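You operate a simulated robot arm through the tools that you are given. There is no shell and no other tool.

Carry out the task below with a simulated two-armed robot. There is one attempt and no reset: what you move stays moved.

Task
Fill the measuring jug to its line with cold water.
Fine: swing the spout to the middle; turn the tap off; put the jug back. Set down upright: measuring jug.

It is judged by the outcome, as a careful person would: the job done as asked, and still so three seconds after it is handed in. It fails if anything else is knocked over, pushed out of place, dropped, spilled or broken.

Robot
Two 7-joint arms with fingered hands on one trunk that stands fixed in place. Base frame: the origin is at the foot of the trunk, x ahead of it, y to its left, z up. Readings come in m, rad, newtons and seconds.
The left shoulder is at [0.022, 0.163, 1.166], the right one opposite. Each reaches about 1.215 m from its shoulder. Payload 4 kg a hand.
The TCP of each hand is the grasp point between the finger pads, 0.036 m short of the fingertips. In the tool frame z runs along the fingers and y along their closing line. The gripper opens to 0.124 m; its body begins 0.042 m behind the TCP. The gripper is a hand of 4 fingers: y runs from the thumb to the fingers, the wrist lies at [-0.015, -0.099, -0.189] in the tool frame, and closing takes about 1.5 s.
Orientation is that of the tool frame in the base frame, as a unit quaternion [w, x, y, z]. With the fingers straight down and the wrist toward the robot, the tool's x, y and z point along [0, 1, 0], [1, 0, 0] and [0, 0, -1] of the base frame.

Tools
- The arms move only by the tool arm_command. It takes "left_steps", "right_steps" or both (then of equal length, played together; a hand with none holds still); each is a list of rows, each a list of 7 numbers: the shift along the tool's x, y, z in units of 25 mm (1.0 is 25 mm), then the turn, a rotation vector about the tool's x, y, z in units of 6 degrees (1.0 is 6 degrees), then the finger opening in m, from 0 to 0.124. In form: [[dx, dy, dz, rx, ry, rz, gripper], ...]. A call has 1 to 20 rows; each row shifts and turns the commanded pose from where the row before left it, along the tool's axes as they then stand. A call with a number of a shift or a turn outside -1 to 1 is refused whole. A row lasts 0.2 s, in which the tool goes at most 0.05 m and 0.15 rad; a call with a longer step from one row to the next is refused whole, and so is a gripper value outside its range. A pose out of reach is approached as far as the arm can. The call stops where the force on the tool passes 40 N (or 10 N more than at its start, if that is more) or the arm is blocked; 0.2 s more then pass. Each finger travels about 0.045 m/s and halts on what it meets, pressing with about 27 N; the grip force reading is that of the motor and also rises with nothing between the fingers. The clock runs only during rows and for 0.2 s after the last one: add rows that do not move to give the fingers time. The reply holds the time, the measured pose of the TCP, the force on the tool along the base axes, the opening and the grip force, in the units named above and with some noise, with the torque about the TCP (base axes, N m) and any sound that the robot's microphone picked up, and new pictures: "show" is both (left out), scene, wrist or none (wrist: the cameras of the hands that moved).
- Cameras (640 x 400 px; columns grow to the right, rows downward): "scene" is now at [0.1114, -0.0176, 1.4164]; the picture's right is [-0.18, -0.98, 0.01], its down [-0.34, 0.05, -0.94] and it looks along [0.92, -0.17, -0.34] (base axes); focal length 282 px, centre (320, 200). "left" rides on the left gripper at [-0.075, -0.086, -0.123] in its tool frame; the picture's right is [-0.70, -0.34, 0.63], its down [0.64, -0.68, 0.35] and it looks along [0.32, 0.65, 0.69] (tool axes); focal length 275 px, centre (320, 200). "right" rides on the right gripper at [0.075, -0.086, -0.123] in its tool frame; the picture's right is [-0.70, 0.34, -0.63], its down [-0.64, -0.68, 0.35] and it looks along [-0.32, 0.65, 0.69] (tool axes); focal length 275 px, centre (320, 200). There is no depth. A picture from a camera that has moved, and an enlarged one, comes with that camera's place and axes in the base frame and with its lens.
- lift_body(by): moves the trunk up (or, below 0, down) by that many m; the arms and the scene camera ride with it, the base frame stays. It gives what a move gives, with no picture.
- grasp_type(shape, hand): the hand has 4 fingers and takes this shape, open, in about a second: jaw (thumb against the fingers, like two jaws); tri (thumb and two fingers); tip (a fingertip pinch); poke (one finger out to press); point (the index stretched); flat (the hand flat); cup (the hand cupped); fist (a fist). The gripper value then closes the fingers along that shape, each until it touches; the sizes above hold for jaw. It gives what a move gives, with no picture.
- aim_head(pan, tilt): turns the head with the scene camera to pan (to the left, within 1.501 rad either way) and tilt (down, from -0.506 to 1.204), counted from straight ahead of the robot (the tilt from the chest, where the trunk bows). It gives what a move gives, and a new picture of the scene camera.
- close_up(camera, box): a new picture of the part [left, top, right, bottom] of that camera's present view, enlarged. The clock stands still meanwhile.
- sign_off(): hands the job in; it is judged then, once.

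Nothing tells you positions but the pictures and the camera data. Unless the task says otherwise, let go and move clear before handing in.

The tools are called after "Emit:" as a command line: name --argument value ..., lists and objects as JSON in quotes. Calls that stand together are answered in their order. arm_command: Moves the arms, as the interface text tells. Its arguments: {"type":"object","properties":{"left_steps":{"type":"array","items":{"type":"array","items":{"type":"number"}}},"right_steps":{"type":"array","items":{"type":"array","items":{"type":"number"}}},"show":{"type":"string","enum":["both","scene","wrist","none"]}},"required":[]} The other tools are called the same way: lift_body (by) moves the trunk up or down; grasp_type (shape, hand) gives the hand a shape; aim_head (pan, tilt) turns the head that bears the scene camera; close_up (camera, box) takes an enlarged picture of a part of a camera's view; sign_off () hands the job in.

At the start:

```text
t: 0.0
left_tcp_pos: [0.776, 0.0904, 1.4231]
left_ee_rot: [0.0, 0.707, 0.707, 0.0]
left_ft_force: [0.0, 0.1, 0.8]
left_ft_torque: [-0.02, -0.01, 0.04]
left_grip_width: 0.1235
left_grasp_force: 0.1
left_shape: jaw
right_tcp_pos: [0.529, -0.3443, 1.3748]
right_ee_rot: [0.0, 0.707, 0.707, -0.001]
right_ft_force: [-0.1, 0.4, -0.2]
right_ft_torque: [-0.02, -0.02, -0.03]
right_grip_width: 0.1238
right_grasp_force: 0.0
right_shape: jaw
trunk travel left (down, up): [-0.325, 0.153]
head pan, tilt (commanded): [-0.178, 0.295]
```

scene: 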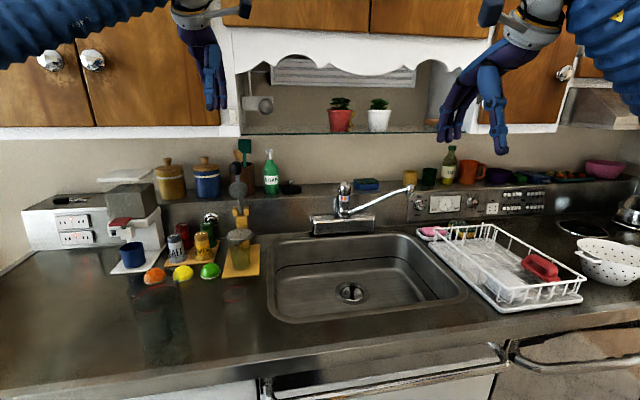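
right: 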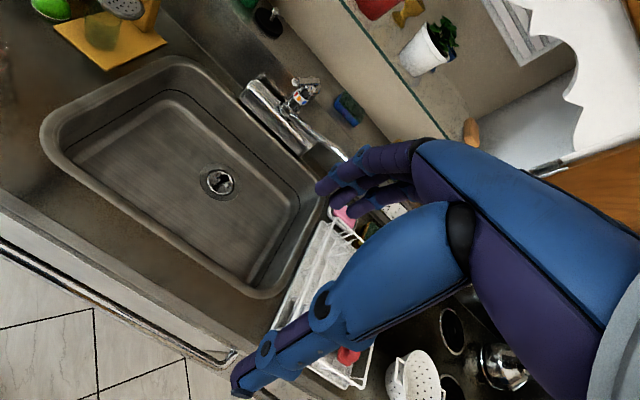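
left: 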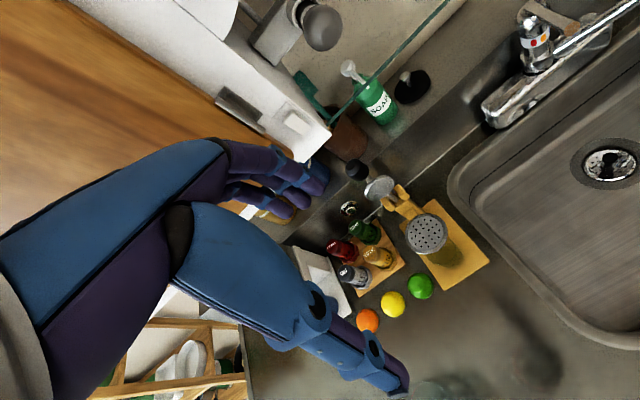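

I see a sink with a tap whose spout is swung to the right, a dish rack, and a possibly transparent object on the left counter. I'll enlarge parts of the view to find the measuring jug and look at the tap.

Emit:
close_up --camera "scene" --box '[80, 220, 280, 380]'

Emit:
close_up --camera "scene" --box '[290, 160, 440, 260]'

Emit:
close_up --camera "left" --box '[440, 0, 640, 140]'

Emit:
close_up --camera "right" --box '[220, 50, 380, 200]'

Emit:
close_up --camera "scene" --box '[410, 200, 640, 330]'

```text
2.50 times, centred on (180, 300) of scene
camera zoom: at [0.1114, -0.0176, 1.4164], right [-0.18, -0.98, 0.01], down [-0.34, 0.05, -0.94], along [0.92, -0.17, -0.34], focal length 704 px, centre (670, -50)
```

zoom: 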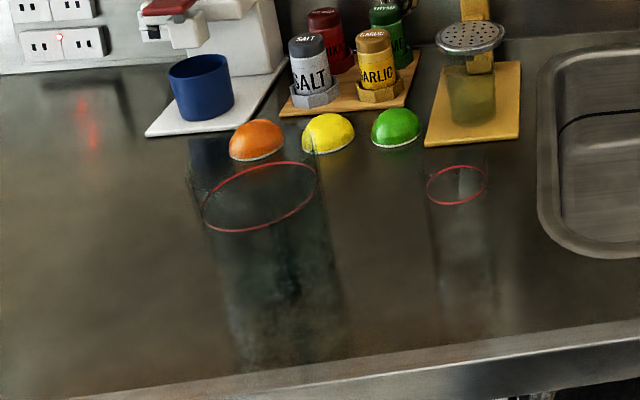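

```text
4.00 times, centred on (365, 210) of scene
camera zoom: at [0.1114, -0.0176, 1.4164], right [-0.18, -0.98, 0.01], down [-0.34, 0.05, -0.94], along [0.92, -0.17, -0.34], focal length 1127 px, centre (140, 160)
```

zoom: 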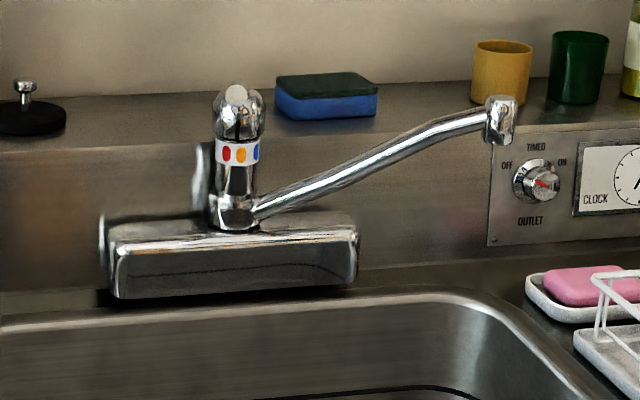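

```text
2.86 times, centred on (540, 70) of left
camera zoom: at [0.6896, 0.0155, 1.5459], right [-0.34, -0.7, -0.63], down [-0.68, 0.64, -0.35], along [0.65, 0.32, -0.69], focal length 786 px, centre (-309, 571)
```

zoom: 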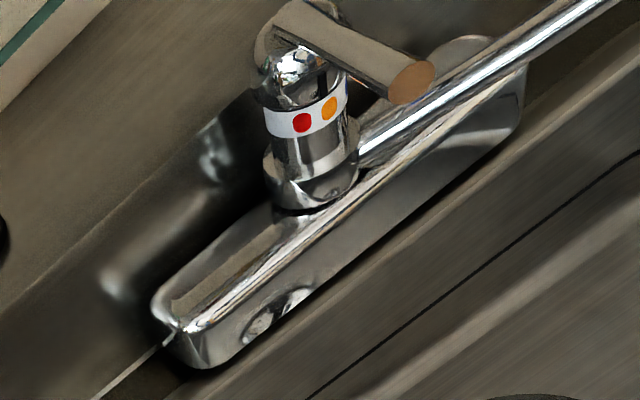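

```text
2.67 times, centred on (300, 125) of right
camera zoom: at [0.4445, -0.2698, 1.4973], right [0.34, -0.7, 0.63], down [-0.68, -0.64, -0.35], along [0.65, -0.32, -0.69], focal length 734 px, centre (373, 400)
```

zoom: 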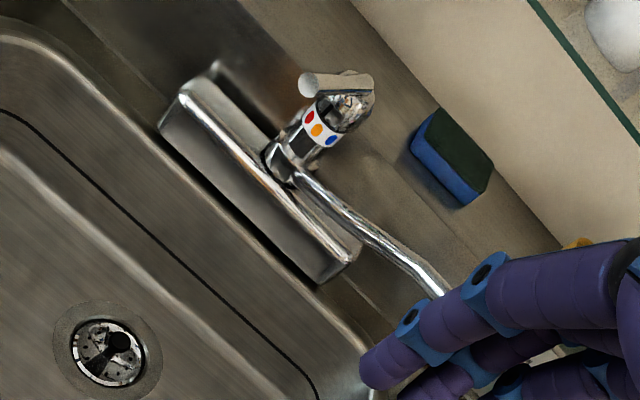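

```text
2.78 times, centred on (525, 265) of scene
camera zoom: at [0.1114, -0.0176, 1.4164], right [-0.18, -0.98, 0.01], down [-0.34, 0.05, -0.94], along [0.92, -0.17, -0.34], focal length 784 px, centre (-250, 19)
```

zoom: 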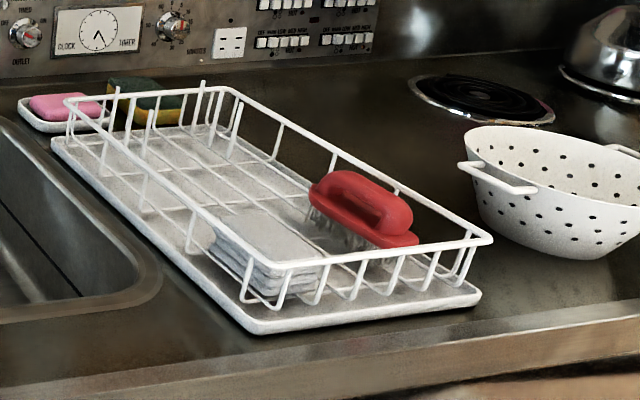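

There are two clear vessels on the left counter, each with a red line, and a lever mixer with red, orange and blue marks. I'll turn the head toward the counter to tell the vessels apart.

Emit:
aim_head --pan 0.35 --tilt 0.75

```text
t: 0.9
left_tcp_pos: [0.774, 0.0896, 1.4222]
left_ee_rot: [0.001, 0.707, 0.707, -0.001]
left_ft_force: [0.4, 1.1, -0.2]
left_ft_torque: [-0.01, 0.0, 0.04]
left_grip_width: 0.1235
left_grasp_force: 0.0
left_shape: jaw
right_tcp_pos: [0.53, -0.3457, 1.3755]
right_ee_rot: [0.0, 0.707, 0.707, 0.0]
right_ft_force: [-0.1, -0.6, -0.1]
right_ft_torque: [0.02, -0.03, -0.02]
right_grip_width: 0.1236
right_grasp_force: 0.0
right_shape: jaw
trunk travel left (down, up): [-0.325, 0.153]
head pan, tilt (commanded): [0.351, 0.75]
camera scene: at [0.0951, 0.0274, 1.3765], right [0.34, -0.94, -0.02], down [-0.68, -0.23, -0.69], along [0.65, 0.25, -0.72], focal length 282 px, centre (320, 200)
```

scene: 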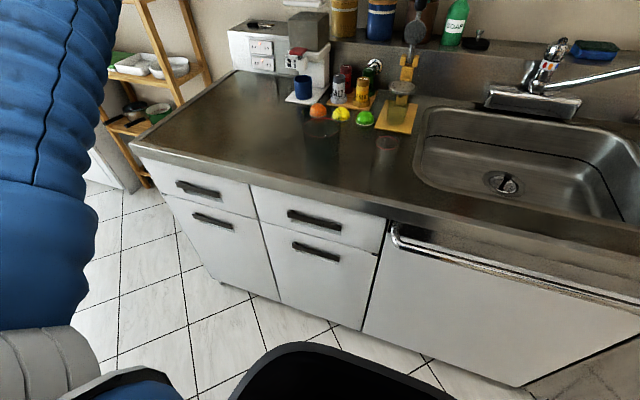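

Emit:
close_up --camera "scene" --box '[270, 60, 430, 180]'

Emit:
close_up --camera "left" --box '[320, 180, 640, 400]'

```text
3.33 times, centred on (350, 120) of scene
camera zoom: at [0.0951, 0.0274, 1.3765], right [0.34, -0.94, -0.02], down [-0.68, -0.23, -0.69], along [0.65, 0.25, -0.72], focal length 939 px, centre (220, 467)
```

zoom: 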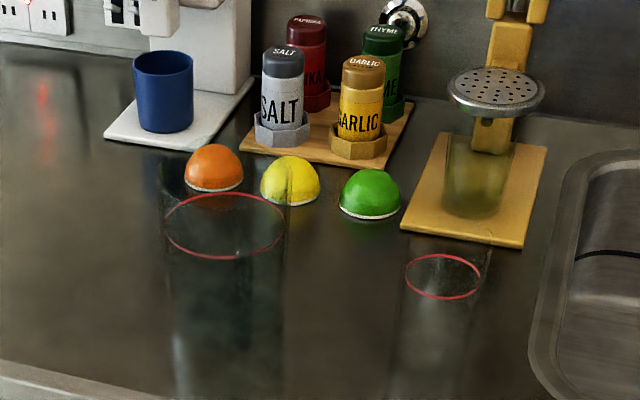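

```text
1.82 times, centred on (480, 290) of left
camera zoom: at [0.6896, 0.0154, 1.5459], right [-0.34, -0.7, -0.63], down [-0.68, 0.64, -0.35], along [0.65, 0.32, -0.69], focal length 500 px, centre (29, 36)
```

zoom: 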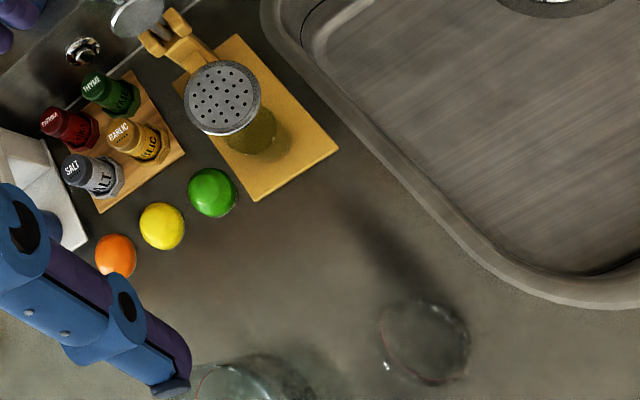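

Emit:
close_up --camera "scene" --box '[290, 95, 354, 190]'

Emit:
close_up --camera "scene" --box '[354, 110, 424, 195]'

Emit:
close_up --camera "scene" --box '[480, 30, 640, 130]'

```text
4.21 times, centred on (322, 142) of scene
camera zoom: at [0.0951, 0.0274, 1.3765], right [0.34, -0.94, -0.02], down [-0.68, -0.23, -0.69], along [0.65, 0.25, -0.72], focal length 1186 px, centre (312, 442)
```

zoom: 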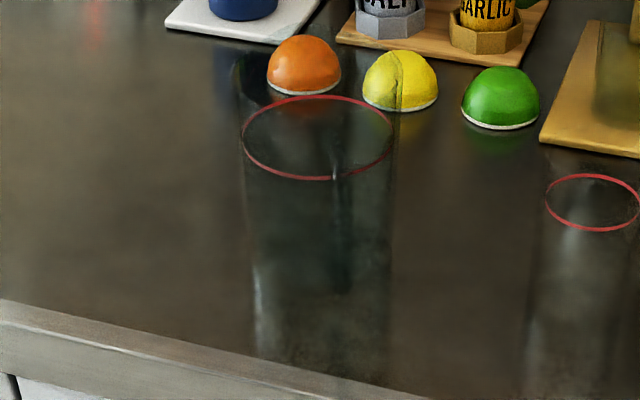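

```text
4.71 times, centred on (389, 152) of scene
camera zoom: at [0.0951, 0.0274, 1.3765], right [0.34, -0.94, -0.02], down [-0.68, -0.23, -0.69], along [0.65, 0.25, -0.72], focal length 1326 px, centre (-5, 424)
```

zoom: 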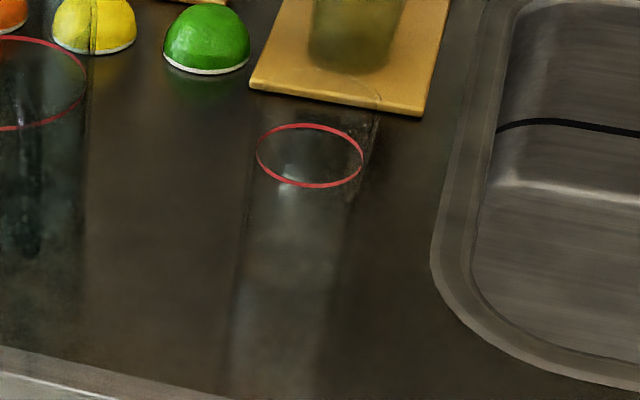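

```text
4.00 times, centred on (560, 80) of scene
camera zoom: at [0.0951, 0.0274, 1.3765], right [0.34, -0.94, -0.02], down [-0.68, -0.23, -0.69], along [0.65, 0.25, -0.72], focal length 1127 px, centre (-640, 680)
```

zoom: 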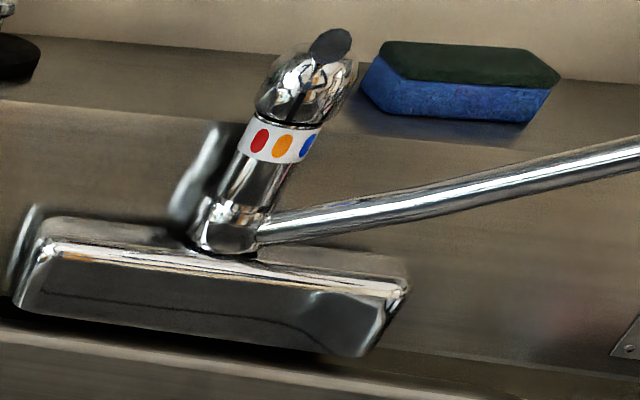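

Two clear vessels stand near (0.64, 0.23) and (0.67, 0.08) on the counter at about z 0.91. I'll move the left hand back and to the left so its camera can look down on both.

Emit:
arm_command --left_steps '[[0.85, -1, 0.8, 0, 0, 0, 0.124], [0.85, -1, 0.8, 0, 0, 0, 0.124], [0.85, -1, 0.8, 0, 0, 0, 0.124], [0.85, -1, 0.8, 0, 0, 0, 0.124], [0.85, -1, 0.8, 0, 0, 0, 0.124], [0.85, -1, 0.8, 0, 0, 0, 0.124], [0.85, -1, 0.5, 0, 0, 0, 0.124], [0.85, -1, 0.5, 0, 0, 0, 0.124]]' --show "both"

```text
t: 2.8
left_tcp_pos: [0.5735, 0.2612, 1.277]
left_ee_rot: [0.0, 0.707, 0.708, 0.0]
left_ft_force: [0.0, 0.4, -0.8]
left_ft_torque: [-0.03, 0.0, 0.01]
left_grip_width: 0.124
left_grasp_force: 0.0
left_shape: jaw
right_tcp_pos: [0.5279, -0.3452, 1.3749]
right_ee_rot: [0.001, 0.708, 0.706, -0.001]
right_ft_force: [0.4, -0.1, -0.3]
right_ft_torque: [-0.03, -0.01, 0.02]
right_grip_width: 0.124
right_grasp_force: 0.1
right_shape: jaw
trunk travel left (down, up): [-0.325, 0.153]
head pan, tilt (commanded): [0.351, 0.75]
camera scene: at [0.0942, 0.0287, 1.3765], right [0.34, -0.94, -0.02], down [-0.68, -0.23, -0.69], along [0.65, 0.25, -0.72], focal length 282 px, centre (320, 200)
camera left: at [0.4884, 0.1856, 1.4004], right [-0.34, -0.7, -0.63], down [-0.68, 0.64, -0.35], along [0.65, 0.31, -0.69], focal length 275 px, centre (320, 200)
```

scene: 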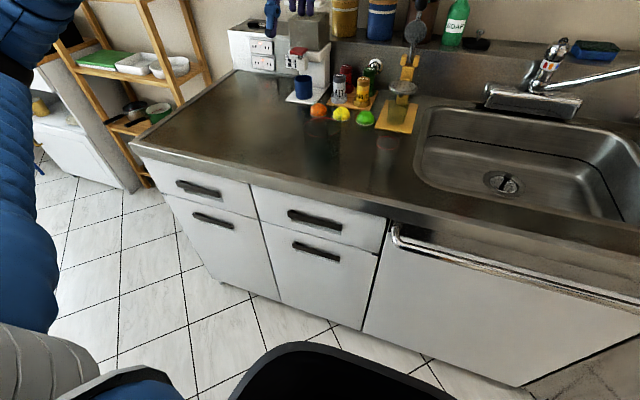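
left: 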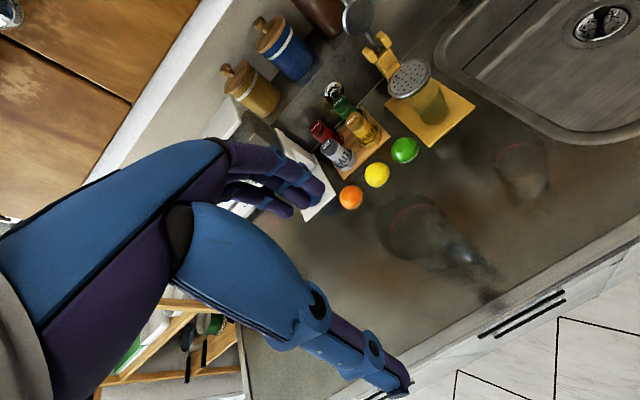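

Emit:
close_up --camera "left" --box '[350, 170, 510, 310]'

Emit:
close_up --camera "left" --box '[460, 110, 600, 230]'

Emit:
close_up --camera "right" --box '[0, 0, 200, 120]'

```text
2.86 times, centred on (430, 240) of left
camera zoom: at [0.4884, 0.1856, 1.4004], right [-0.34, -0.7, -0.63], down [-0.68, 0.64, -0.35], along [0.65, 0.31, -0.69], focal length 786 px, centre (6, 86)
```

zoom: 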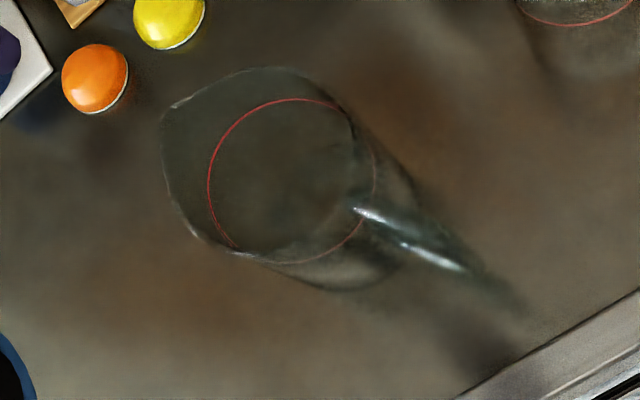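

```text
3.33 times, centred on (530, 170) of left
camera zoom: at [0.4884, 0.1856, 1.4004], right [-0.34, -0.7, -0.63], down [-0.68, 0.64, -0.35], along [0.65, 0.31, -0.69], focal length 918 px, centre (-380, 300)
```

zoom: 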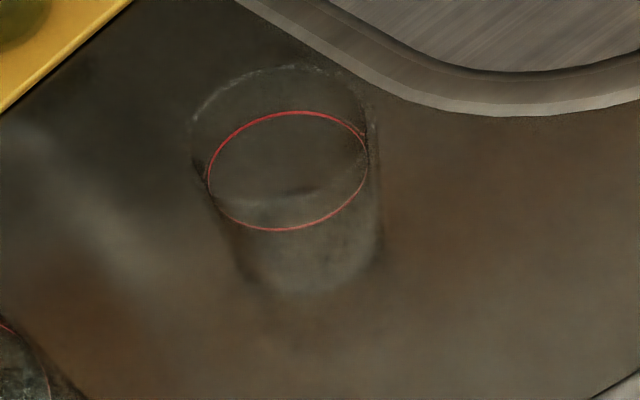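

```text
3.20 times, centred on (100, 60) of right
camera zoom: at [0.4433, -0.2687, 1.4979], right [0.34, -0.7, 0.63], down [-0.68, -0.64, -0.35], along [0.65, -0.32, -0.69], focal length 881 px, centre (1024, 648)
```

zoom: 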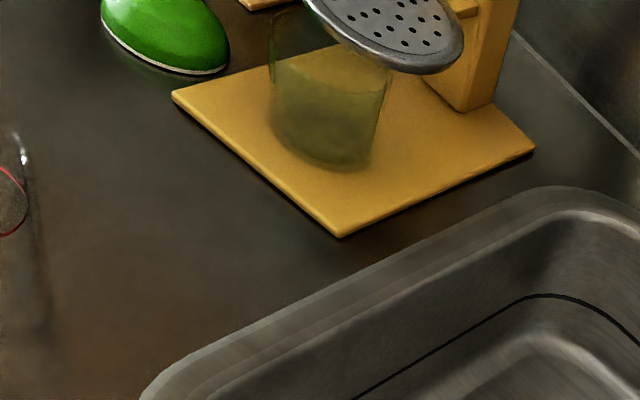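

The larger vessel has a pouring lip and a handle, so it is the measuring jug; the smaller one is just a tumbler. Next I'll study the tap's lever and spout, turning the head toward the sink.

Emit:
aim_head --pan -0.22 --tilt 0.45

Emit:
close_up --camera "scene" --box '[300, 100, 400, 200]'

Emit:
close_up --camera "right" --box '[270, 60, 350, 120]'

```text
t: 3.7
left_tcp_pos: [0.5744, 0.2591, 1.2767]
left_ee_rot: [0.001, 0.707, 0.707, -0.001]
left_ft_force: [-0.2, -0.1, -0.4]
left_ft_torque: [0.01, 0.03, -0.01]
left_grip_width: 0.1239
left_grasp_force: 0.1
left_shape: jaw
right_tcp_pos: [0.5279, -0.3458, 1.3744]
right_ee_rot: [0.0, 0.707, 0.707, -0.001]
right_ft_force: [0.7, -0.4, 0.7]
right_ft_torque: [0.04, 0.0, -0.02]
right_grip_width: 0.1239
right_grasp_force: 0.0
right_shape: jaw
trunk travel left (down, up): [-0.325, 0.153]
head pan, tilt (commanded): [-0.22, 0.45]
camera scene: at [0.1082, -0.0207, 1.4021], right [-0.22, -0.98, 0.01], down [-0.48, 0.09, -0.87], along [0.85, -0.2, -0.49], focal length 282 px, centre (320, 200)
```

scene: 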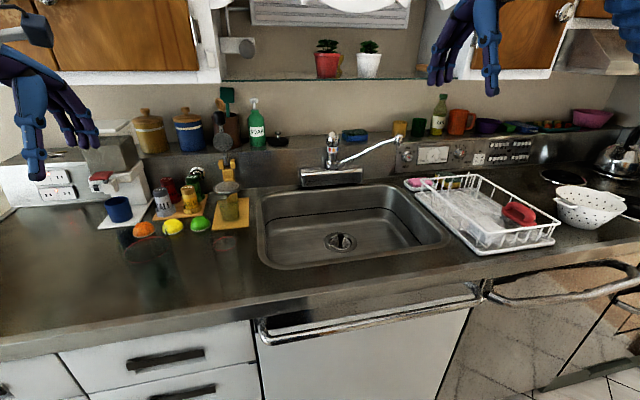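

```text
4.00 times, centred on (350, 150) of scene
camera zoom: at [0.1082, -0.0207, 1.4021], right [-0.22, -0.98, 0.01], down [-0.48, 0.09, -0.87], along [0.85, -0.2, -0.49], focal length 1127 px, centre (200, 400)
```

zoom: 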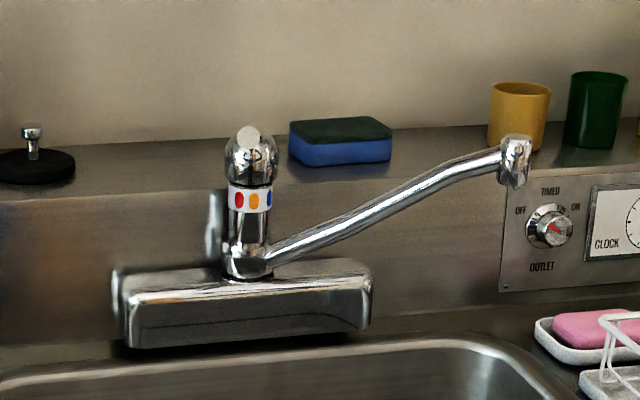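

```text
6.67 times, centred on (310, 90) of right
camera zoom: at [0.4443, -0.2695, 1.4974], right [0.34, -0.7, 0.63], down [-0.68, -0.64, -0.35], along [0.65, -0.32, -0.69], focal length 1835 px, centre (387, 933)
```

zoom: 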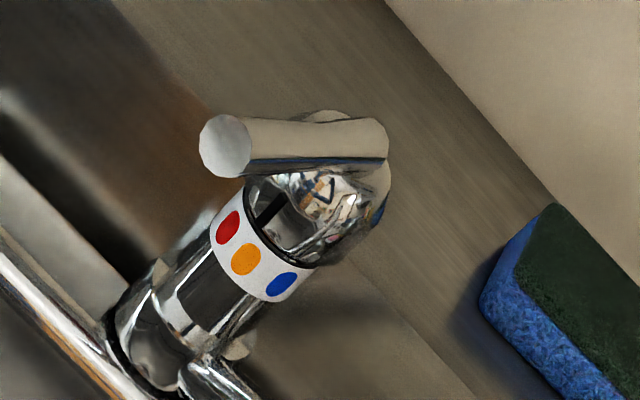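

The tap's axis is near (1.10, -0.29). Its lever points roughly at me, with red to the left and blue to the right, and the spout tip is near (1.04, -0.53, 1.08). I'll turn the left hand so its jaws close along y, clear of the jug's handle, and shift the right hand so its camera sees the spout tip.

Emit:
arm_command --left_steps '[[0, 0, 0, 0, 0, 1, 0.124], [0, 0, 0, 0, 0, 1, 0.124], [0, 0, 0, 0, 0, 1, 0.124], [0, 0, 0, 0, 0, 1, 0.124], [0, 0, 0, 0, 0, 1, 0.124], [0, 0, 0, 0, 0, 1, 0.124], [0, 0, 0, 0, 0, 1, 0.124], [0, 0, 0, 0, 0, 1, 0.124], [0, 0, 0, 0, 0, 1, 0.124], [0, 0, 0, 0, 0, 1, 0.124], [0, 0, 0, 0, 0, 1, 0.124], [0, 0, 0, 0, 0, 1, 0.124], [0, 0, 0, 0, 0, 1, 0.124], [0, 0, 0, 0, 0, 1, 0.124], [0, 0, 0, 0, 0, 1, 0.124]]' --right_steps '[[-1, 0, 0, 0, 0, 0, 0.124], [-1, 0, 0, 0, 0, 0, 0.124], [-1, 0, 0, 0, 0, 0, 0.124], [-1, 0, 0, 0, 0, 0, 0.124], [-1, 0, 0, 0, 0, 0, 0.124], [-1, 0, 0, 0, 0, 0, 0.124], [-1, 0, 0, 0, 0, 0, 0.124], [-1, 0, 0, 0, 0, 0, 0.124], [0, 0, 0, 0, 0, 0, 0.124], [0, 0, 0, 0, 0, 0, 0.124], [0, 0, 0, 0, 0, 0, 0.124], [0, 0, 0, 0, 0, 0, 0.124], [0, 0, 0, 0, 0, 0, 0.124], [0, 0, 0, 0, 0, 0, 0.124], [0, 0, 0, 0, 0, 0, 0.124]]' --show "both"

```text
t: 6.9
left_tcp_pos: [0.5747, 0.2597, 1.2772]
left_ee_rot: [0.0, 0.958, 0.285, -0.002]
left_ft_force: [0.4, 0.9, -0.6]
left_ft_torque: [0.02, -0.04, -0.03]
left_grip_width: 0.1236
left_grasp_force: 0.0
left_shape: jaw
left hand out of reach, approached as far as the arm can: row 10, 11, 12, 13, 14, 15
right_tcp_pos: [0.5288, -0.5451, 1.3742]
right_ee_rot: [-0.001, 0.707, 0.707, 0.0]
right_ft_force: [0.2, 0.6, -0.7]
right_ft_torque: [-0.01, -0.01, -0.02]
right_grip_width: 0.1238
right_grasp_force: 0.0
right_shape: jaw
trunk travel left (down, up): [-0.325, 0.153]
head pan, tilt (commanded): [-0.22, 0.45]
camera scene: at [0.1088, -0.0214, 1.4021], right [-0.22, -0.98, 0.01], down [-0.48, 0.1, -0.87], along [0.85, -0.2, -0.49], focal length 282 px, centre (320, 200)
camera right: at [0.4442, -0.4696, 1.497], right [0.34, -0.7, 0.63], down [-0.68, -0.64, -0.35], along [0.65, -0.32, -0.69], focal length 275 px, centre (320, 200)
camera left: at [0.466, 0.2906, 1.401], right [-0.77, -0.1, -0.63], down [0.17, 0.92, -0.35], along [0.62, -0.37, -0.69], focal length 275 px, centre (320, 200)
```

scene: 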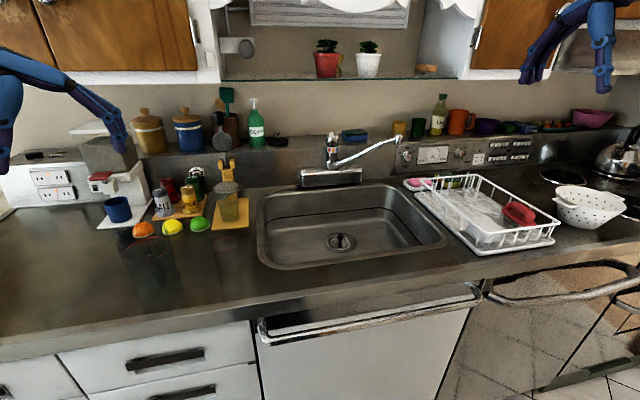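
right: 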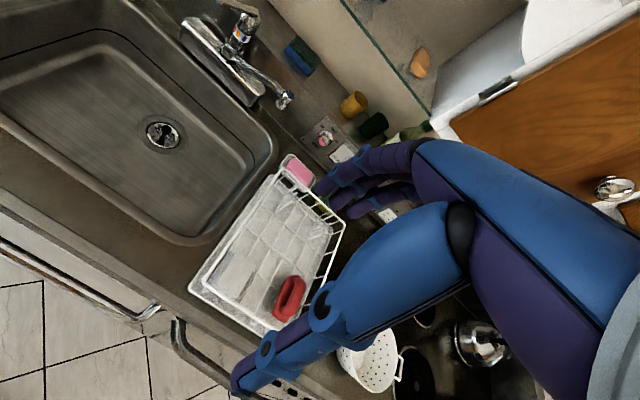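
left: 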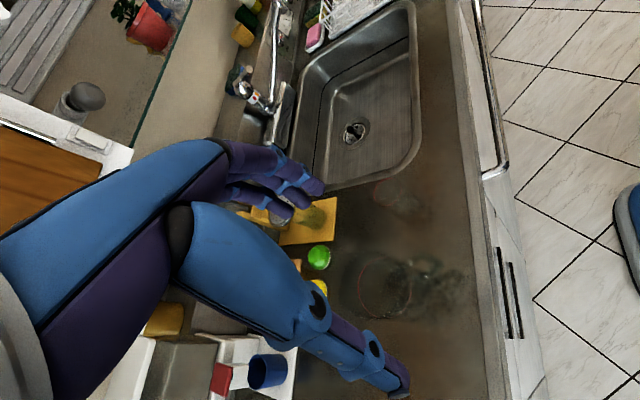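

Emit:
close_up --camera "left" --box '[320, 220, 480, 340]'

Emit:
close_up --camera "right" --box '[170, 0, 330, 120]'

Emit:
close_up --camera "left" --box '[220, 0, 340, 120]'

```text
3.33 times, centred on (400, 280) of left
camera zoom: at [0.466, 0.2906, 1.401], right [-0.77, -0.1, -0.63], down [0.17, 0.92, -0.35], along [0.62, -0.37, -0.69], focal length 918 px, centre (53, -67)
```

zoom: 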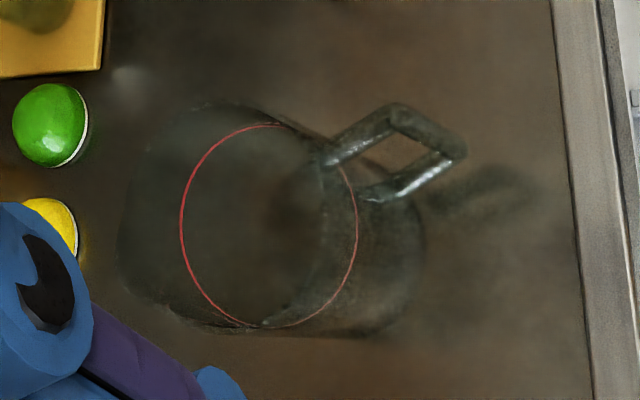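

```text
3.33 times, centred on (250, 60) of right
camera zoom: at [0.4442, -0.4696, 1.497], right [0.34, -0.7, 0.63], down [-0.68, -0.64, -0.35], along [0.65, -0.32, -0.69], focal length 918 px, centre (553, 667)
```

zoom: 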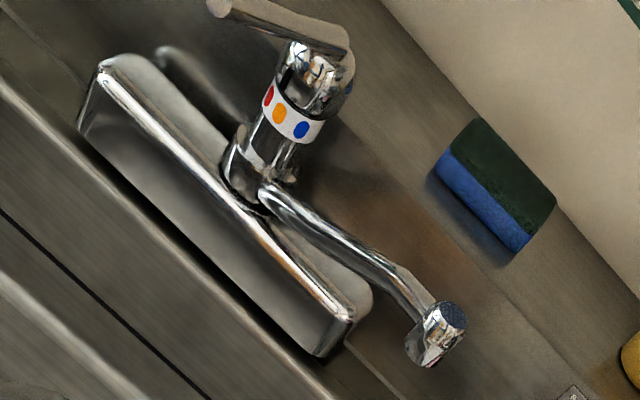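

```text
3.33 times, centred on (280, 60) of left
camera zoom: at [0.466, 0.2906, 1.401], right [-0.77, -0.1, -0.63], down [0.17, 0.92, -0.35], along [0.62, -0.37, -0.69], focal length 918 px, centre (453, 667)
```

zoom: 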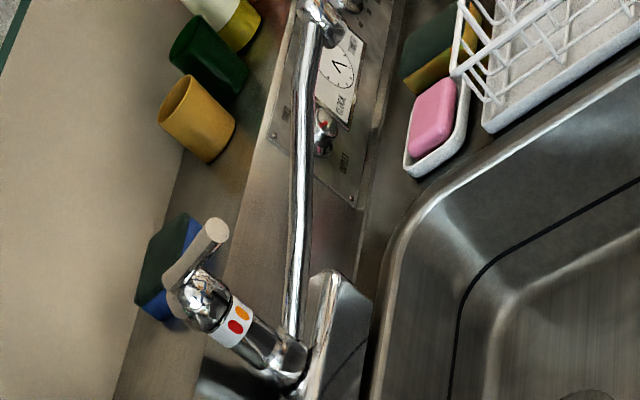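

The jug's axis is near (0.686, 0.246) with its rim at about z 1.01, the handle pointing toward me and right, and the lip opposite. The left hand's present heading suits a grip across the handle line, so I'll make a small move first to check how the commanded pose stands after the unreachable rows.

Emit:
arm_command --left_steps '[[1, 0, 0, 0, 0, 0, 0.124], [1, 0, 0, 0, 0, 0, 0.124]]' --show "none"

```text
t: 7.5
left_tcp_pos: [0.5756, 0.2591, 1.2775]
left_ee_rot: [0.001, 0.959, 0.284, -0.001]
left_ft_force: [0.0, 0.3, -0.5]
left_ft_torque: [-0.02, -0.01, 0.01]
left_grip_width: 0.1238
left_grasp_force: 0.0
left_shape: jaw
left hand out of reach, approached as far as the arm can: row 1, 2
right_tcp_pos: [0.5282, -0.5448, 1.3738]
right_ee_rot: [0.0, 0.707, 0.707, 0.0]
right_ft_force: [-0.3, 0.5, -0.5]
right_ft_torque: [0.0, -0.03, 0.0]
right_grip_width: 0.1235
right_grasp_force: 0.1
right_shape: jaw
trunk travel left (down, up): [-0.325, 0.153]
head pan, tilt (commanded): [-0.22, 0.45]
```

Emit:
arm_command --left_steps '[[0, 0, 0, 0, 0, -1, 0.124], [0, 0, 0, 0, 0, -1, 0.124], [0, 0, 0, 0, 0, -1, 0.124], [0, 0, 0, 0, 0, -1, 0.124], [0, 0, 0, 0, 0, -1, 0.124], [0, 0, 0, 0, 0, -1, 0.124]]' --show "none"

```text
t: 8.9
left_tcp_pos: [0.5754, 0.2599, 1.2788]
left_ee_rot: [-0.001, 0.823, 0.568, 0.0]
left_ft_force: [0.1, 0.5, -0.2]
left_ft_torque: [0.02, -0.01, 0.0]
left_grip_width: 0.1241
left_grasp_force: 0.1
left_shape: jaw
right_tcp_pos: [0.5281, -0.545, 1.375]
right_ee_rot: [-0.001, 0.707, 0.707, 0.001]
right_ft_force: [-0.4, -0.1, 0.1]
right_ft_torque: [0.0, 0.0, 0.03]
right_grip_width: 0.124
right_grasp_force: 0.0
right_shape: jaw
trunk travel left (down, up): [-0.325, 0.153]
head pan, tilt (commanded): [-0.22, 0.45]
```

Emit:
arm_command --left_steps '[[0.21, 0.866, 0, 0, 0, 0, 0.124], [0.21, 0.866, 0, 0, 0, 0, 0.124], [0.21, 0.866, 0, 0, 0, 0, 0.124], [0.21, 0.866, 0, 0, 0, 0, 0.124], [0.21, 0.866, 0, 0, 0, 0, 0.124], [0, 0, 0.4, 0, 0, 1, 0.124], [0, 0, 0.4, 0, 0, 1, 0.124], [0, 0, 0.4, 0, 0, 1, 0.124], [0, 0, 0.4, 0, 0, 1, 0.124], [0, 0, 0.4, 0, 0, 1, 0.124], [0, 0, 0.4, 0, 0, 1, 0.124]]' --show "both"

```text
t: 11.3
left_tcp_pos: [0.6857, 0.2441, 1.2367]
left_ee_rot: [0.0, 0.924, 0.383, -0.001]
left_ft_force: [-0.3, -0.7, 0.6]
left_ft_torque: [0.03, 0.02, -0.05]
left_grip_width: 0.124
left_grasp_force: 0.0
left_shape: jaw
left hand out of reach, approached as far as the arm can: row 10, 11
right_tcp_pos: [0.5288, -0.5446, 1.3741]
right_ee_rot: [0.0, 0.707, 0.707, 0.0]
right_ft_force: [0.9, 0.4, -0.6]
right_ft_torque: [0.0, -0.01, 0.01]
right_grip_width: 0.1237
right_grasp_force: 0.0
right_shape: jaw
trunk travel left (down, up): [-0.325, 0.153]
head pan, tilt (commanded): [-0.22, 0.45]
camera scene: at [0.1084, -0.0208, 1.4022], right [-0.22, -0.98, 0.01], down [-0.48, 0.09, -0.87], along [0.85, -0.2, -0.49], focal length 282 px, centre (320, 200)
camera left: at [0.5725, 0.2528, 1.3603], right [-0.73, -0.25, -0.63], down [-0.03, 0.94, -0.35], along [0.68, -0.24, -0.69], focal length 275 px, centre (320, 200)
```

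scene: 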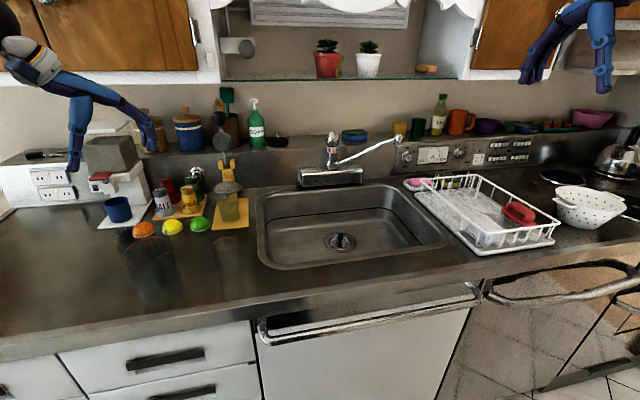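
left: 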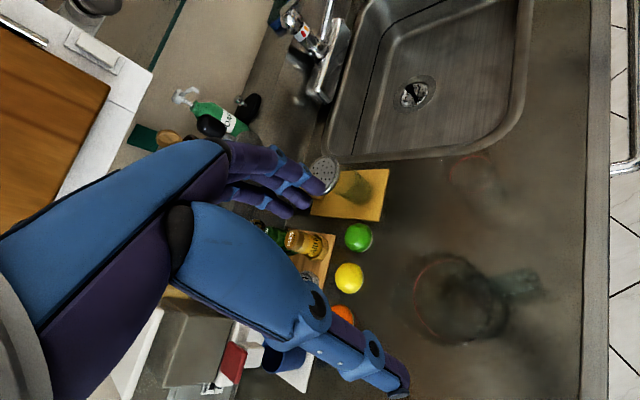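

Emit:
close_up --camera "left" --box '[390, 220, 570, 370]'

Emit:
close_up --camera "scene" --box '[100, 200, 260, 320]'

```text
2.67 times, centred on (480, 295) of left
camera zoom: at [0.5725, 0.2528, 1.3603], right [-0.73, -0.25, -0.63], down [-0.03, 0.94, -0.35], along [0.68, -0.24, -0.69], focal length 734 px, centre (-107, -53)
```

zoom: 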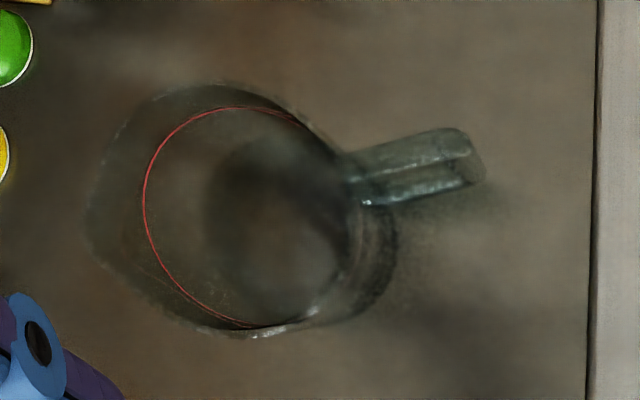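

```text
3.33 times, centred on (180, 260) of scene
camera zoom: at [0.1084, -0.0208, 1.4022], right [-0.22, -0.98, 0.01], down [-0.48, 0.09, -0.87], along [0.85, -0.2, -0.49], focal length 939 px, centre (787, 0)
```

zoom: 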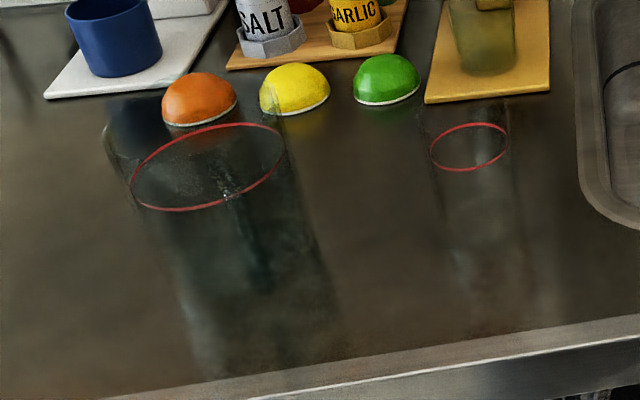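

Emit:
arm_command --left_steps '[[0, -0.17, 1, 0, 0, 0, 0.124], [0, 0, 1, 0, 0, 0, 0.124], [0, 0, 1, 0, 0, 0, 0.124], [0, 0, 1, 0, 0, 0, 0.124], [0, 0, 1, 0, 0, 0, 0.124], [0, 0, 1, 0, 0, 0, 0.124], [0, 0, 0.8, 0, 0, 0, 0.124]]' --show "both"

```text
t: 12.9
left_tcp_pos: [0.6821, 0.2472, 1.0667]
left_ee_rot: [0.001, 0.924, 0.382, -0.001]
left_ft_force: [-0.2, 0.3, 0.3]
left_ft_torque: [-0.02, -0.03, 0.04]
left_grip_width: 0.1238
left_grasp_force: 0.1
left_shape: jaw
right_tcp_pos: [0.5278, -0.5456, 1.3742]
right_ee_rot: [0.001, 0.707, 0.707, 0.0]
right_ft_force: [-0.8, -1.0, 0.2]
right_ft_torque: [0.03, -0.02, 0.0]
right_grip_width: 0.1235
right_grasp_force: 0.0
right_shape: jaw
trunk travel left (down, up): [-0.325, 0.153]
head pan, tilt (commanded): [-0.22, 0.45]
camera scene: at [0.1083, -0.021, 1.4022], right [-0.22, -0.98, 0.01], down [-0.48, 0.1, -0.87], along [0.85, -0.2, -0.49], focal length 282 px, centre (320, 200)
camera left: at [0.5689, 0.2551, 1.1905], right [-0.73, -0.25, -0.63], down [-0.03, 0.94, -0.35], along [0.68, -0.24, -0.69], focal length 275 px, centre (320, 200)
```

scene: 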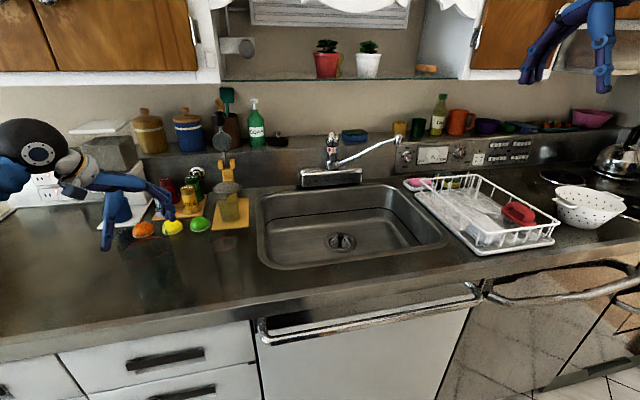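
left: 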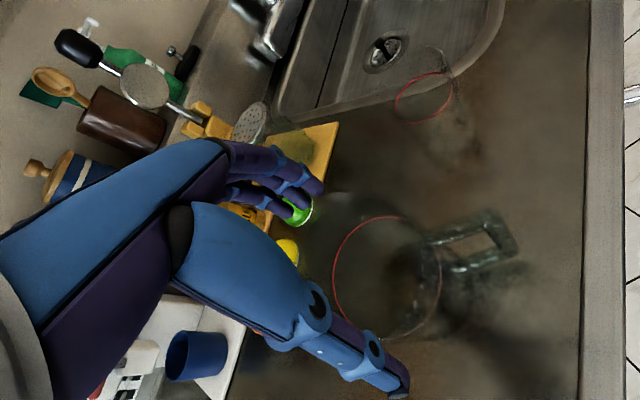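

Emit:
close_up --camera "left" --box '[240, 140, 540, 400]'

Emit:
close_up --camera "scene" --box '[60, 150, 240, 290]'

```text
1.54 times, centred on (390, 270) of left
camera zoom: at [0.5689, 0.2551, 1.1905], right [-0.73, -0.25, -0.63], down [-0.03, 0.94, -0.35], along [0.68, -0.24, -0.69], focal length 424 px, centre (212, 92)
```

zoom: 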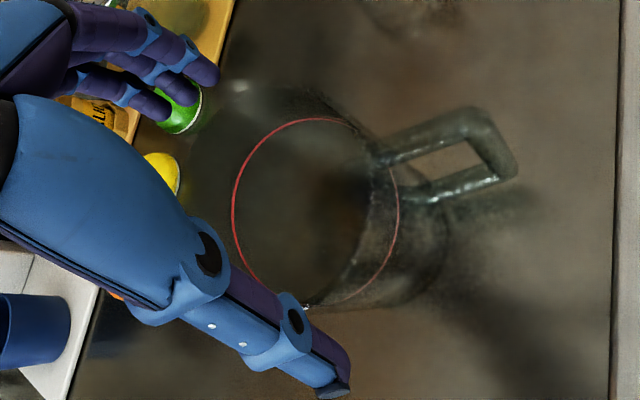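

```text
2.86 times, centred on (150, 220) of scene
camera zoom: at [0.1083, -0.021, 1.4022], right [-0.22, -0.98, 0.01], down [-0.48, 0.1, -0.87], along [0.85, -0.2, -0.49], focal length 805 px, centre (806, 143)
```

zoom: 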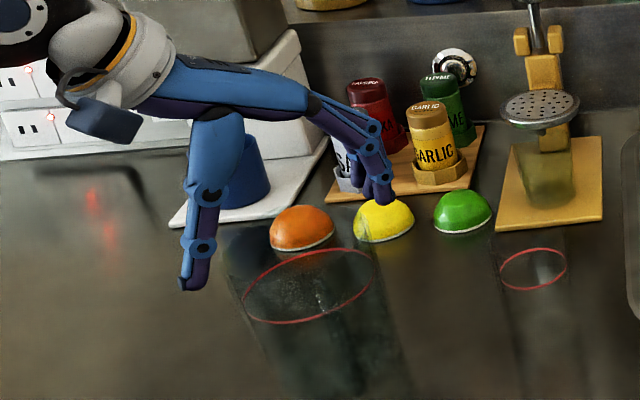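

The open hand straddles the jug with thumb and fingers on either side, clear of the handle and lip. I'll lower it around the upper body of the jug.

Emit:
arm_command --left_steps '[[0, 0, 0.5, 0, 0, 0, 0.124], [0, 0, 0.5, 0, 0, 0, 0.124], [0, 0, 0.5, 0, 0, 0, 0.124], [0, 0, 0.5, 0, 0, 0, 0.124], [0, 0, 0.5, 0, 0, 0, 0.124], [0, 0, 0.5, 0, 0, 0, 0.124]]' --show "both"

```text
t: 14.3
left_tcp_pos: [0.6845, 0.2481, 1.0066]
left_ee_rot: [0.006, 0.923, 0.384, 0.007]
left_ft_force: [-7.1, 3.4, 26.2]
left_ft_torque: [0.05, 0.23, -0.1]
left_grip_width: 0.1238
left_grasp_force: 0.1
left_shape: jaw
right_tcp_pos: [0.528, -0.5456, 1.3748]
right_ee_rot: [0.0, 0.707, 0.707, 0.0]
right_ft_force: [-0.3, 0.5, 1.1]
right_ft_torque: [-0.04, 0.09, 0.03]
right_grip_width: 0.1238
right_grasp_force: 0.1
right_shape: jaw
trunk travel left (down, up): [-0.325, 0.153]
head pan, tilt (commanded): [-0.22, 0.45]
stopped in row 6 (left hand): the force on the tool passed its limit at 50 N (the readings are from after the stop); the commanded pose is now the measured one
camera scene: at [0.1073, -0.0211, 1.4024], right [-0.22, -0.98, 0.01], down [-0.48, 0.1, -0.87], along [0.85, -0.2, -0.48], focal length 282 px, centre (320, 200)
camera left: at [0.5687, 0.256, 1.1274], right [-0.72, -0.26, -0.64], down [-0.02, 0.94, -0.35], along [0.69, -0.24, -0.68], focal length 275 px, centre (320, 200)
```

scene: 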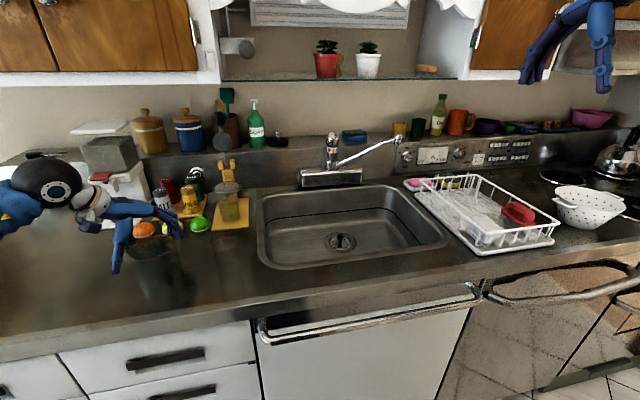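
left: 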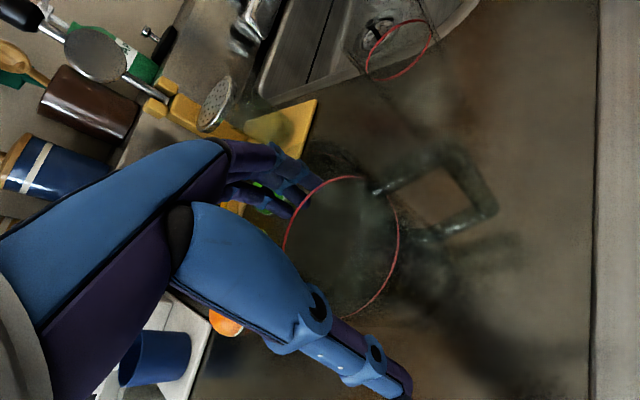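

Emit:
close_up --camera "left" --box '[220, 130, 520, 400]'

Emit:
close_up --camera "scene" --box '[70, 180, 230, 310]'

```text
1.48 times, centred on (370, 265) of left
camera zoom: at [0.5687, 0.256, 1.1274], right [-0.72, -0.26, -0.64], down [-0.02, 0.94, -0.35], along [0.69, -0.24, -0.68], focal length 408 px, centre (246, 104)
```

zoom: 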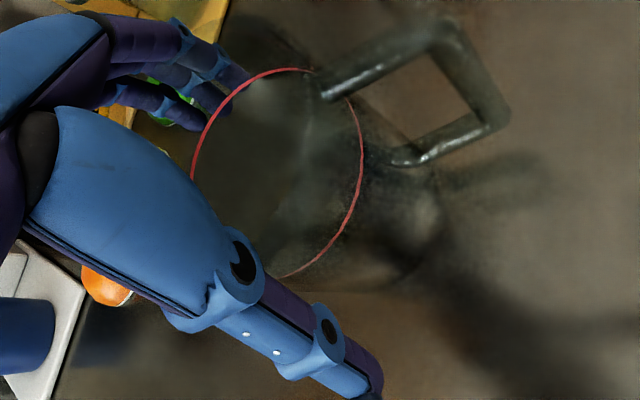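

```text
3.08 times, centred on (150, 245) of scene
camera zoom: at [0.1073, -0.0211, 1.4024], right [-0.22, -0.98, 0.01], down [-0.48, 0.1, -0.87], along [0.85, -0.2, -0.48], focal length 867 px, centre (843, 62)
```

zoom: 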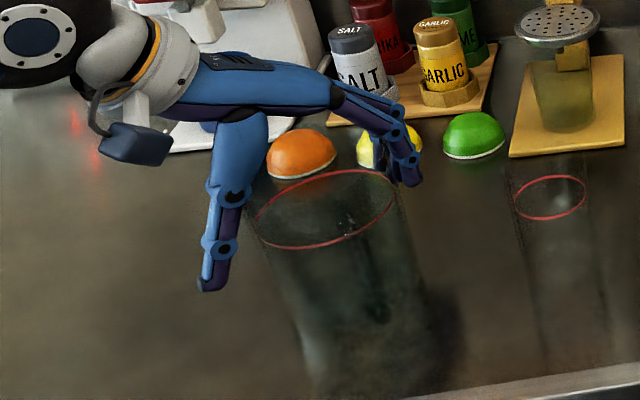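

The palm reached the jug's rim, so the hand is fully around the jug. I'll back up a few millimetres and close the fingers on the body.

Emit:
arm_command --left_steps '[[0, 0, -0.3, 0, 0, 0, 0.124], [0, 0, 0, 0, 0, 0, 0.11], [0, 0, 0, 0, 0, 0, 0.1], [0, 0, 0, 0, 0, 0, 0.09], [0, 0, 0, 0, 0, 0, 0.08], [0, 0, 0, 0, 0, 0, 0.07], [0, 0, 0, 0, 0, 0, 0.06], [0, 0, 0, 0, 0, 0, 0.06], [0, 0, 0, 0, 0, 0, 0.06]]' --show "both"

```text
t: 16.3
left_tcp_pos: [0.6836, 0.2476, 1.0101]
left_ee_rot: [0.004, 0.924, 0.383, 0.003]
left_ft_force: [1.7, -1.1, 2.9]
left_ft_torque: [-0.4, -0.38, 0.01]
left_grip_width: 0.1006
left_grasp_force: 27.4
left_shape: jaw
right_tcp_pos: [0.5271, -0.5445, 1.3756]
right_ee_rot: [0.0, 0.707, 0.708, 0.001]
right_ft_force: [1.0, -0.6, -0.6]
right_ft_torque: [0.03, -0.01, 0.0]
right_grip_width: 0.1239
right_grasp_force: 0.1
right_shape: jaw
trunk travel left (down, up): [-0.325, 0.153]
head pan, tilt (commanded): [-0.22, 0.45]
camera scene: at [0.1081, -0.0212, 1.4022], right [-0.22, -0.98, 0.01], down [-0.48, 0.1, -0.87], along [0.85, -0.2, -0.49], focal length 282 px, centre (320, 200)
camera left: at [0.5695, 0.2559, 1.1321], right [-0.72, -0.26, -0.64], down [-0.03, 0.94, -0.35], along [0.69, -0.24, -0.68], focal length 275 px, centre (320, 200)
```

scene: 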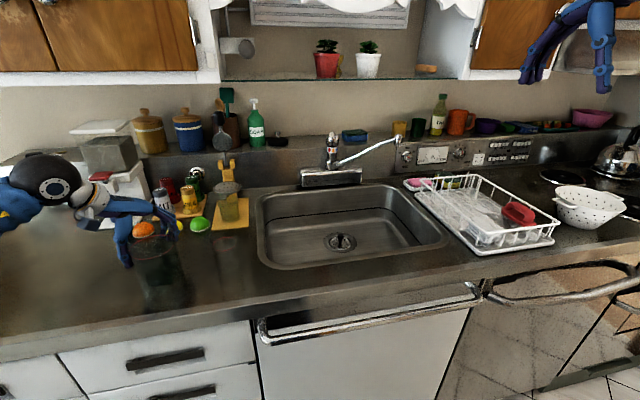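
left: 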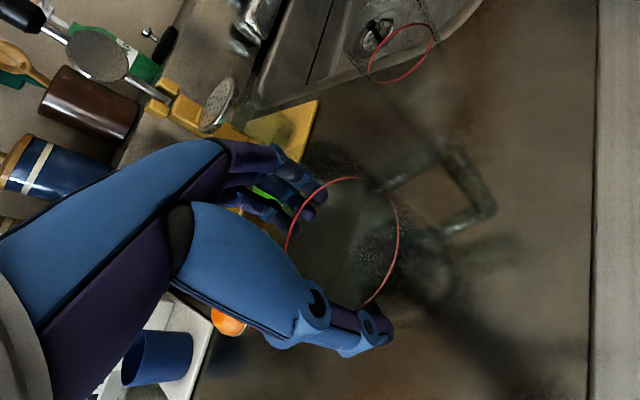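

The grip holds at 0.1006 m, matching the jug's width. I'll lift gently and check that it comes up cleanly.

Emit:
arm_command --left_steps '[[0, 0, -0.5, 0, 0, 0, 0.06], [0, 0, -0.5, 0, 0, 0, 0.06], [0, 0, -1, 0, 0, 0, 0.06], [0, 0, -1, 0, 0, 0, 0.06]]' --show "both"

```text
t: 17.3
left_tcp_pos: [0.682, 0.2479, 1.0848]
left_ee_rot: [0.004, 0.924, 0.383, 0.003]
left_ft_force: [-0.7, 0.3, -2.6]
left_ft_torque: [0.03, 0.0, 0.02]
left_grip_width: 0.1009
left_grasp_force: 27.3
left_shape: jaw
right_tcp_pos: [0.5287, -0.5449, 1.3744]
right_ee_rot: [0.0, 0.707, 0.707, 0.0]
right_ft_force: [0.3, -1.1, 0.7]
right_ft_torque: [-0.01, 0.03, 0.0]
right_grip_width: 0.1234
right_grasp_force: 0.2
right_shape: jaw
trunk travel left (down, up): [-0.325, 0.153]
head pan, tilt (commanded): [-0.22, 0.45]
camera scene: at [0.1083, -0.0213, 1.4022], right [-0.22, -0.98, 0.01], down [-0.48, 0.1, -0.87], along [0.85, -0.2, -0.49], focal length 282 px, centre (320, 200)
camera left: at [0.5679, 0.2558, 1.2064], right [-0.72, -0.26, -0.64], down [-0.03, 0.94, -0.35], along [0.69, -0.24, -0.68], focal length 275 px, centre (320, 200)
```

scene: 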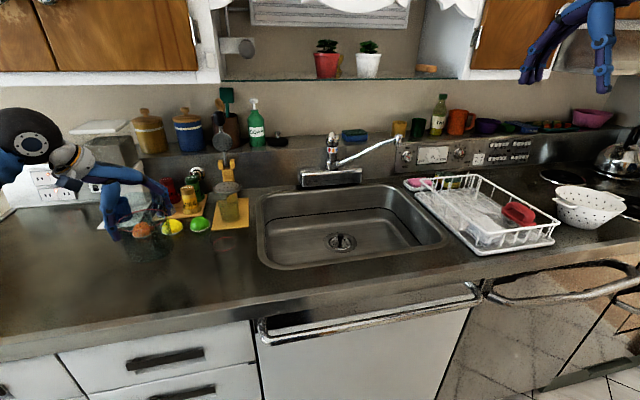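
left: 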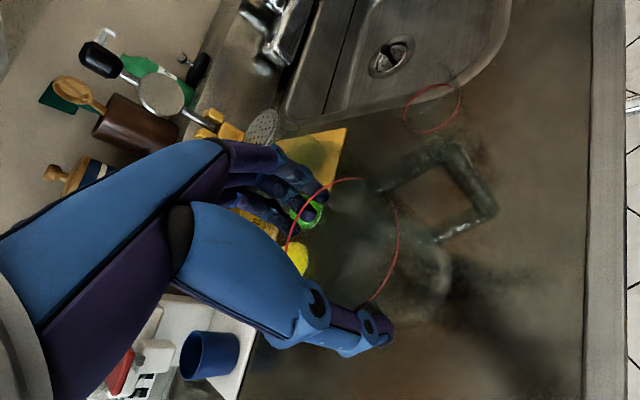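

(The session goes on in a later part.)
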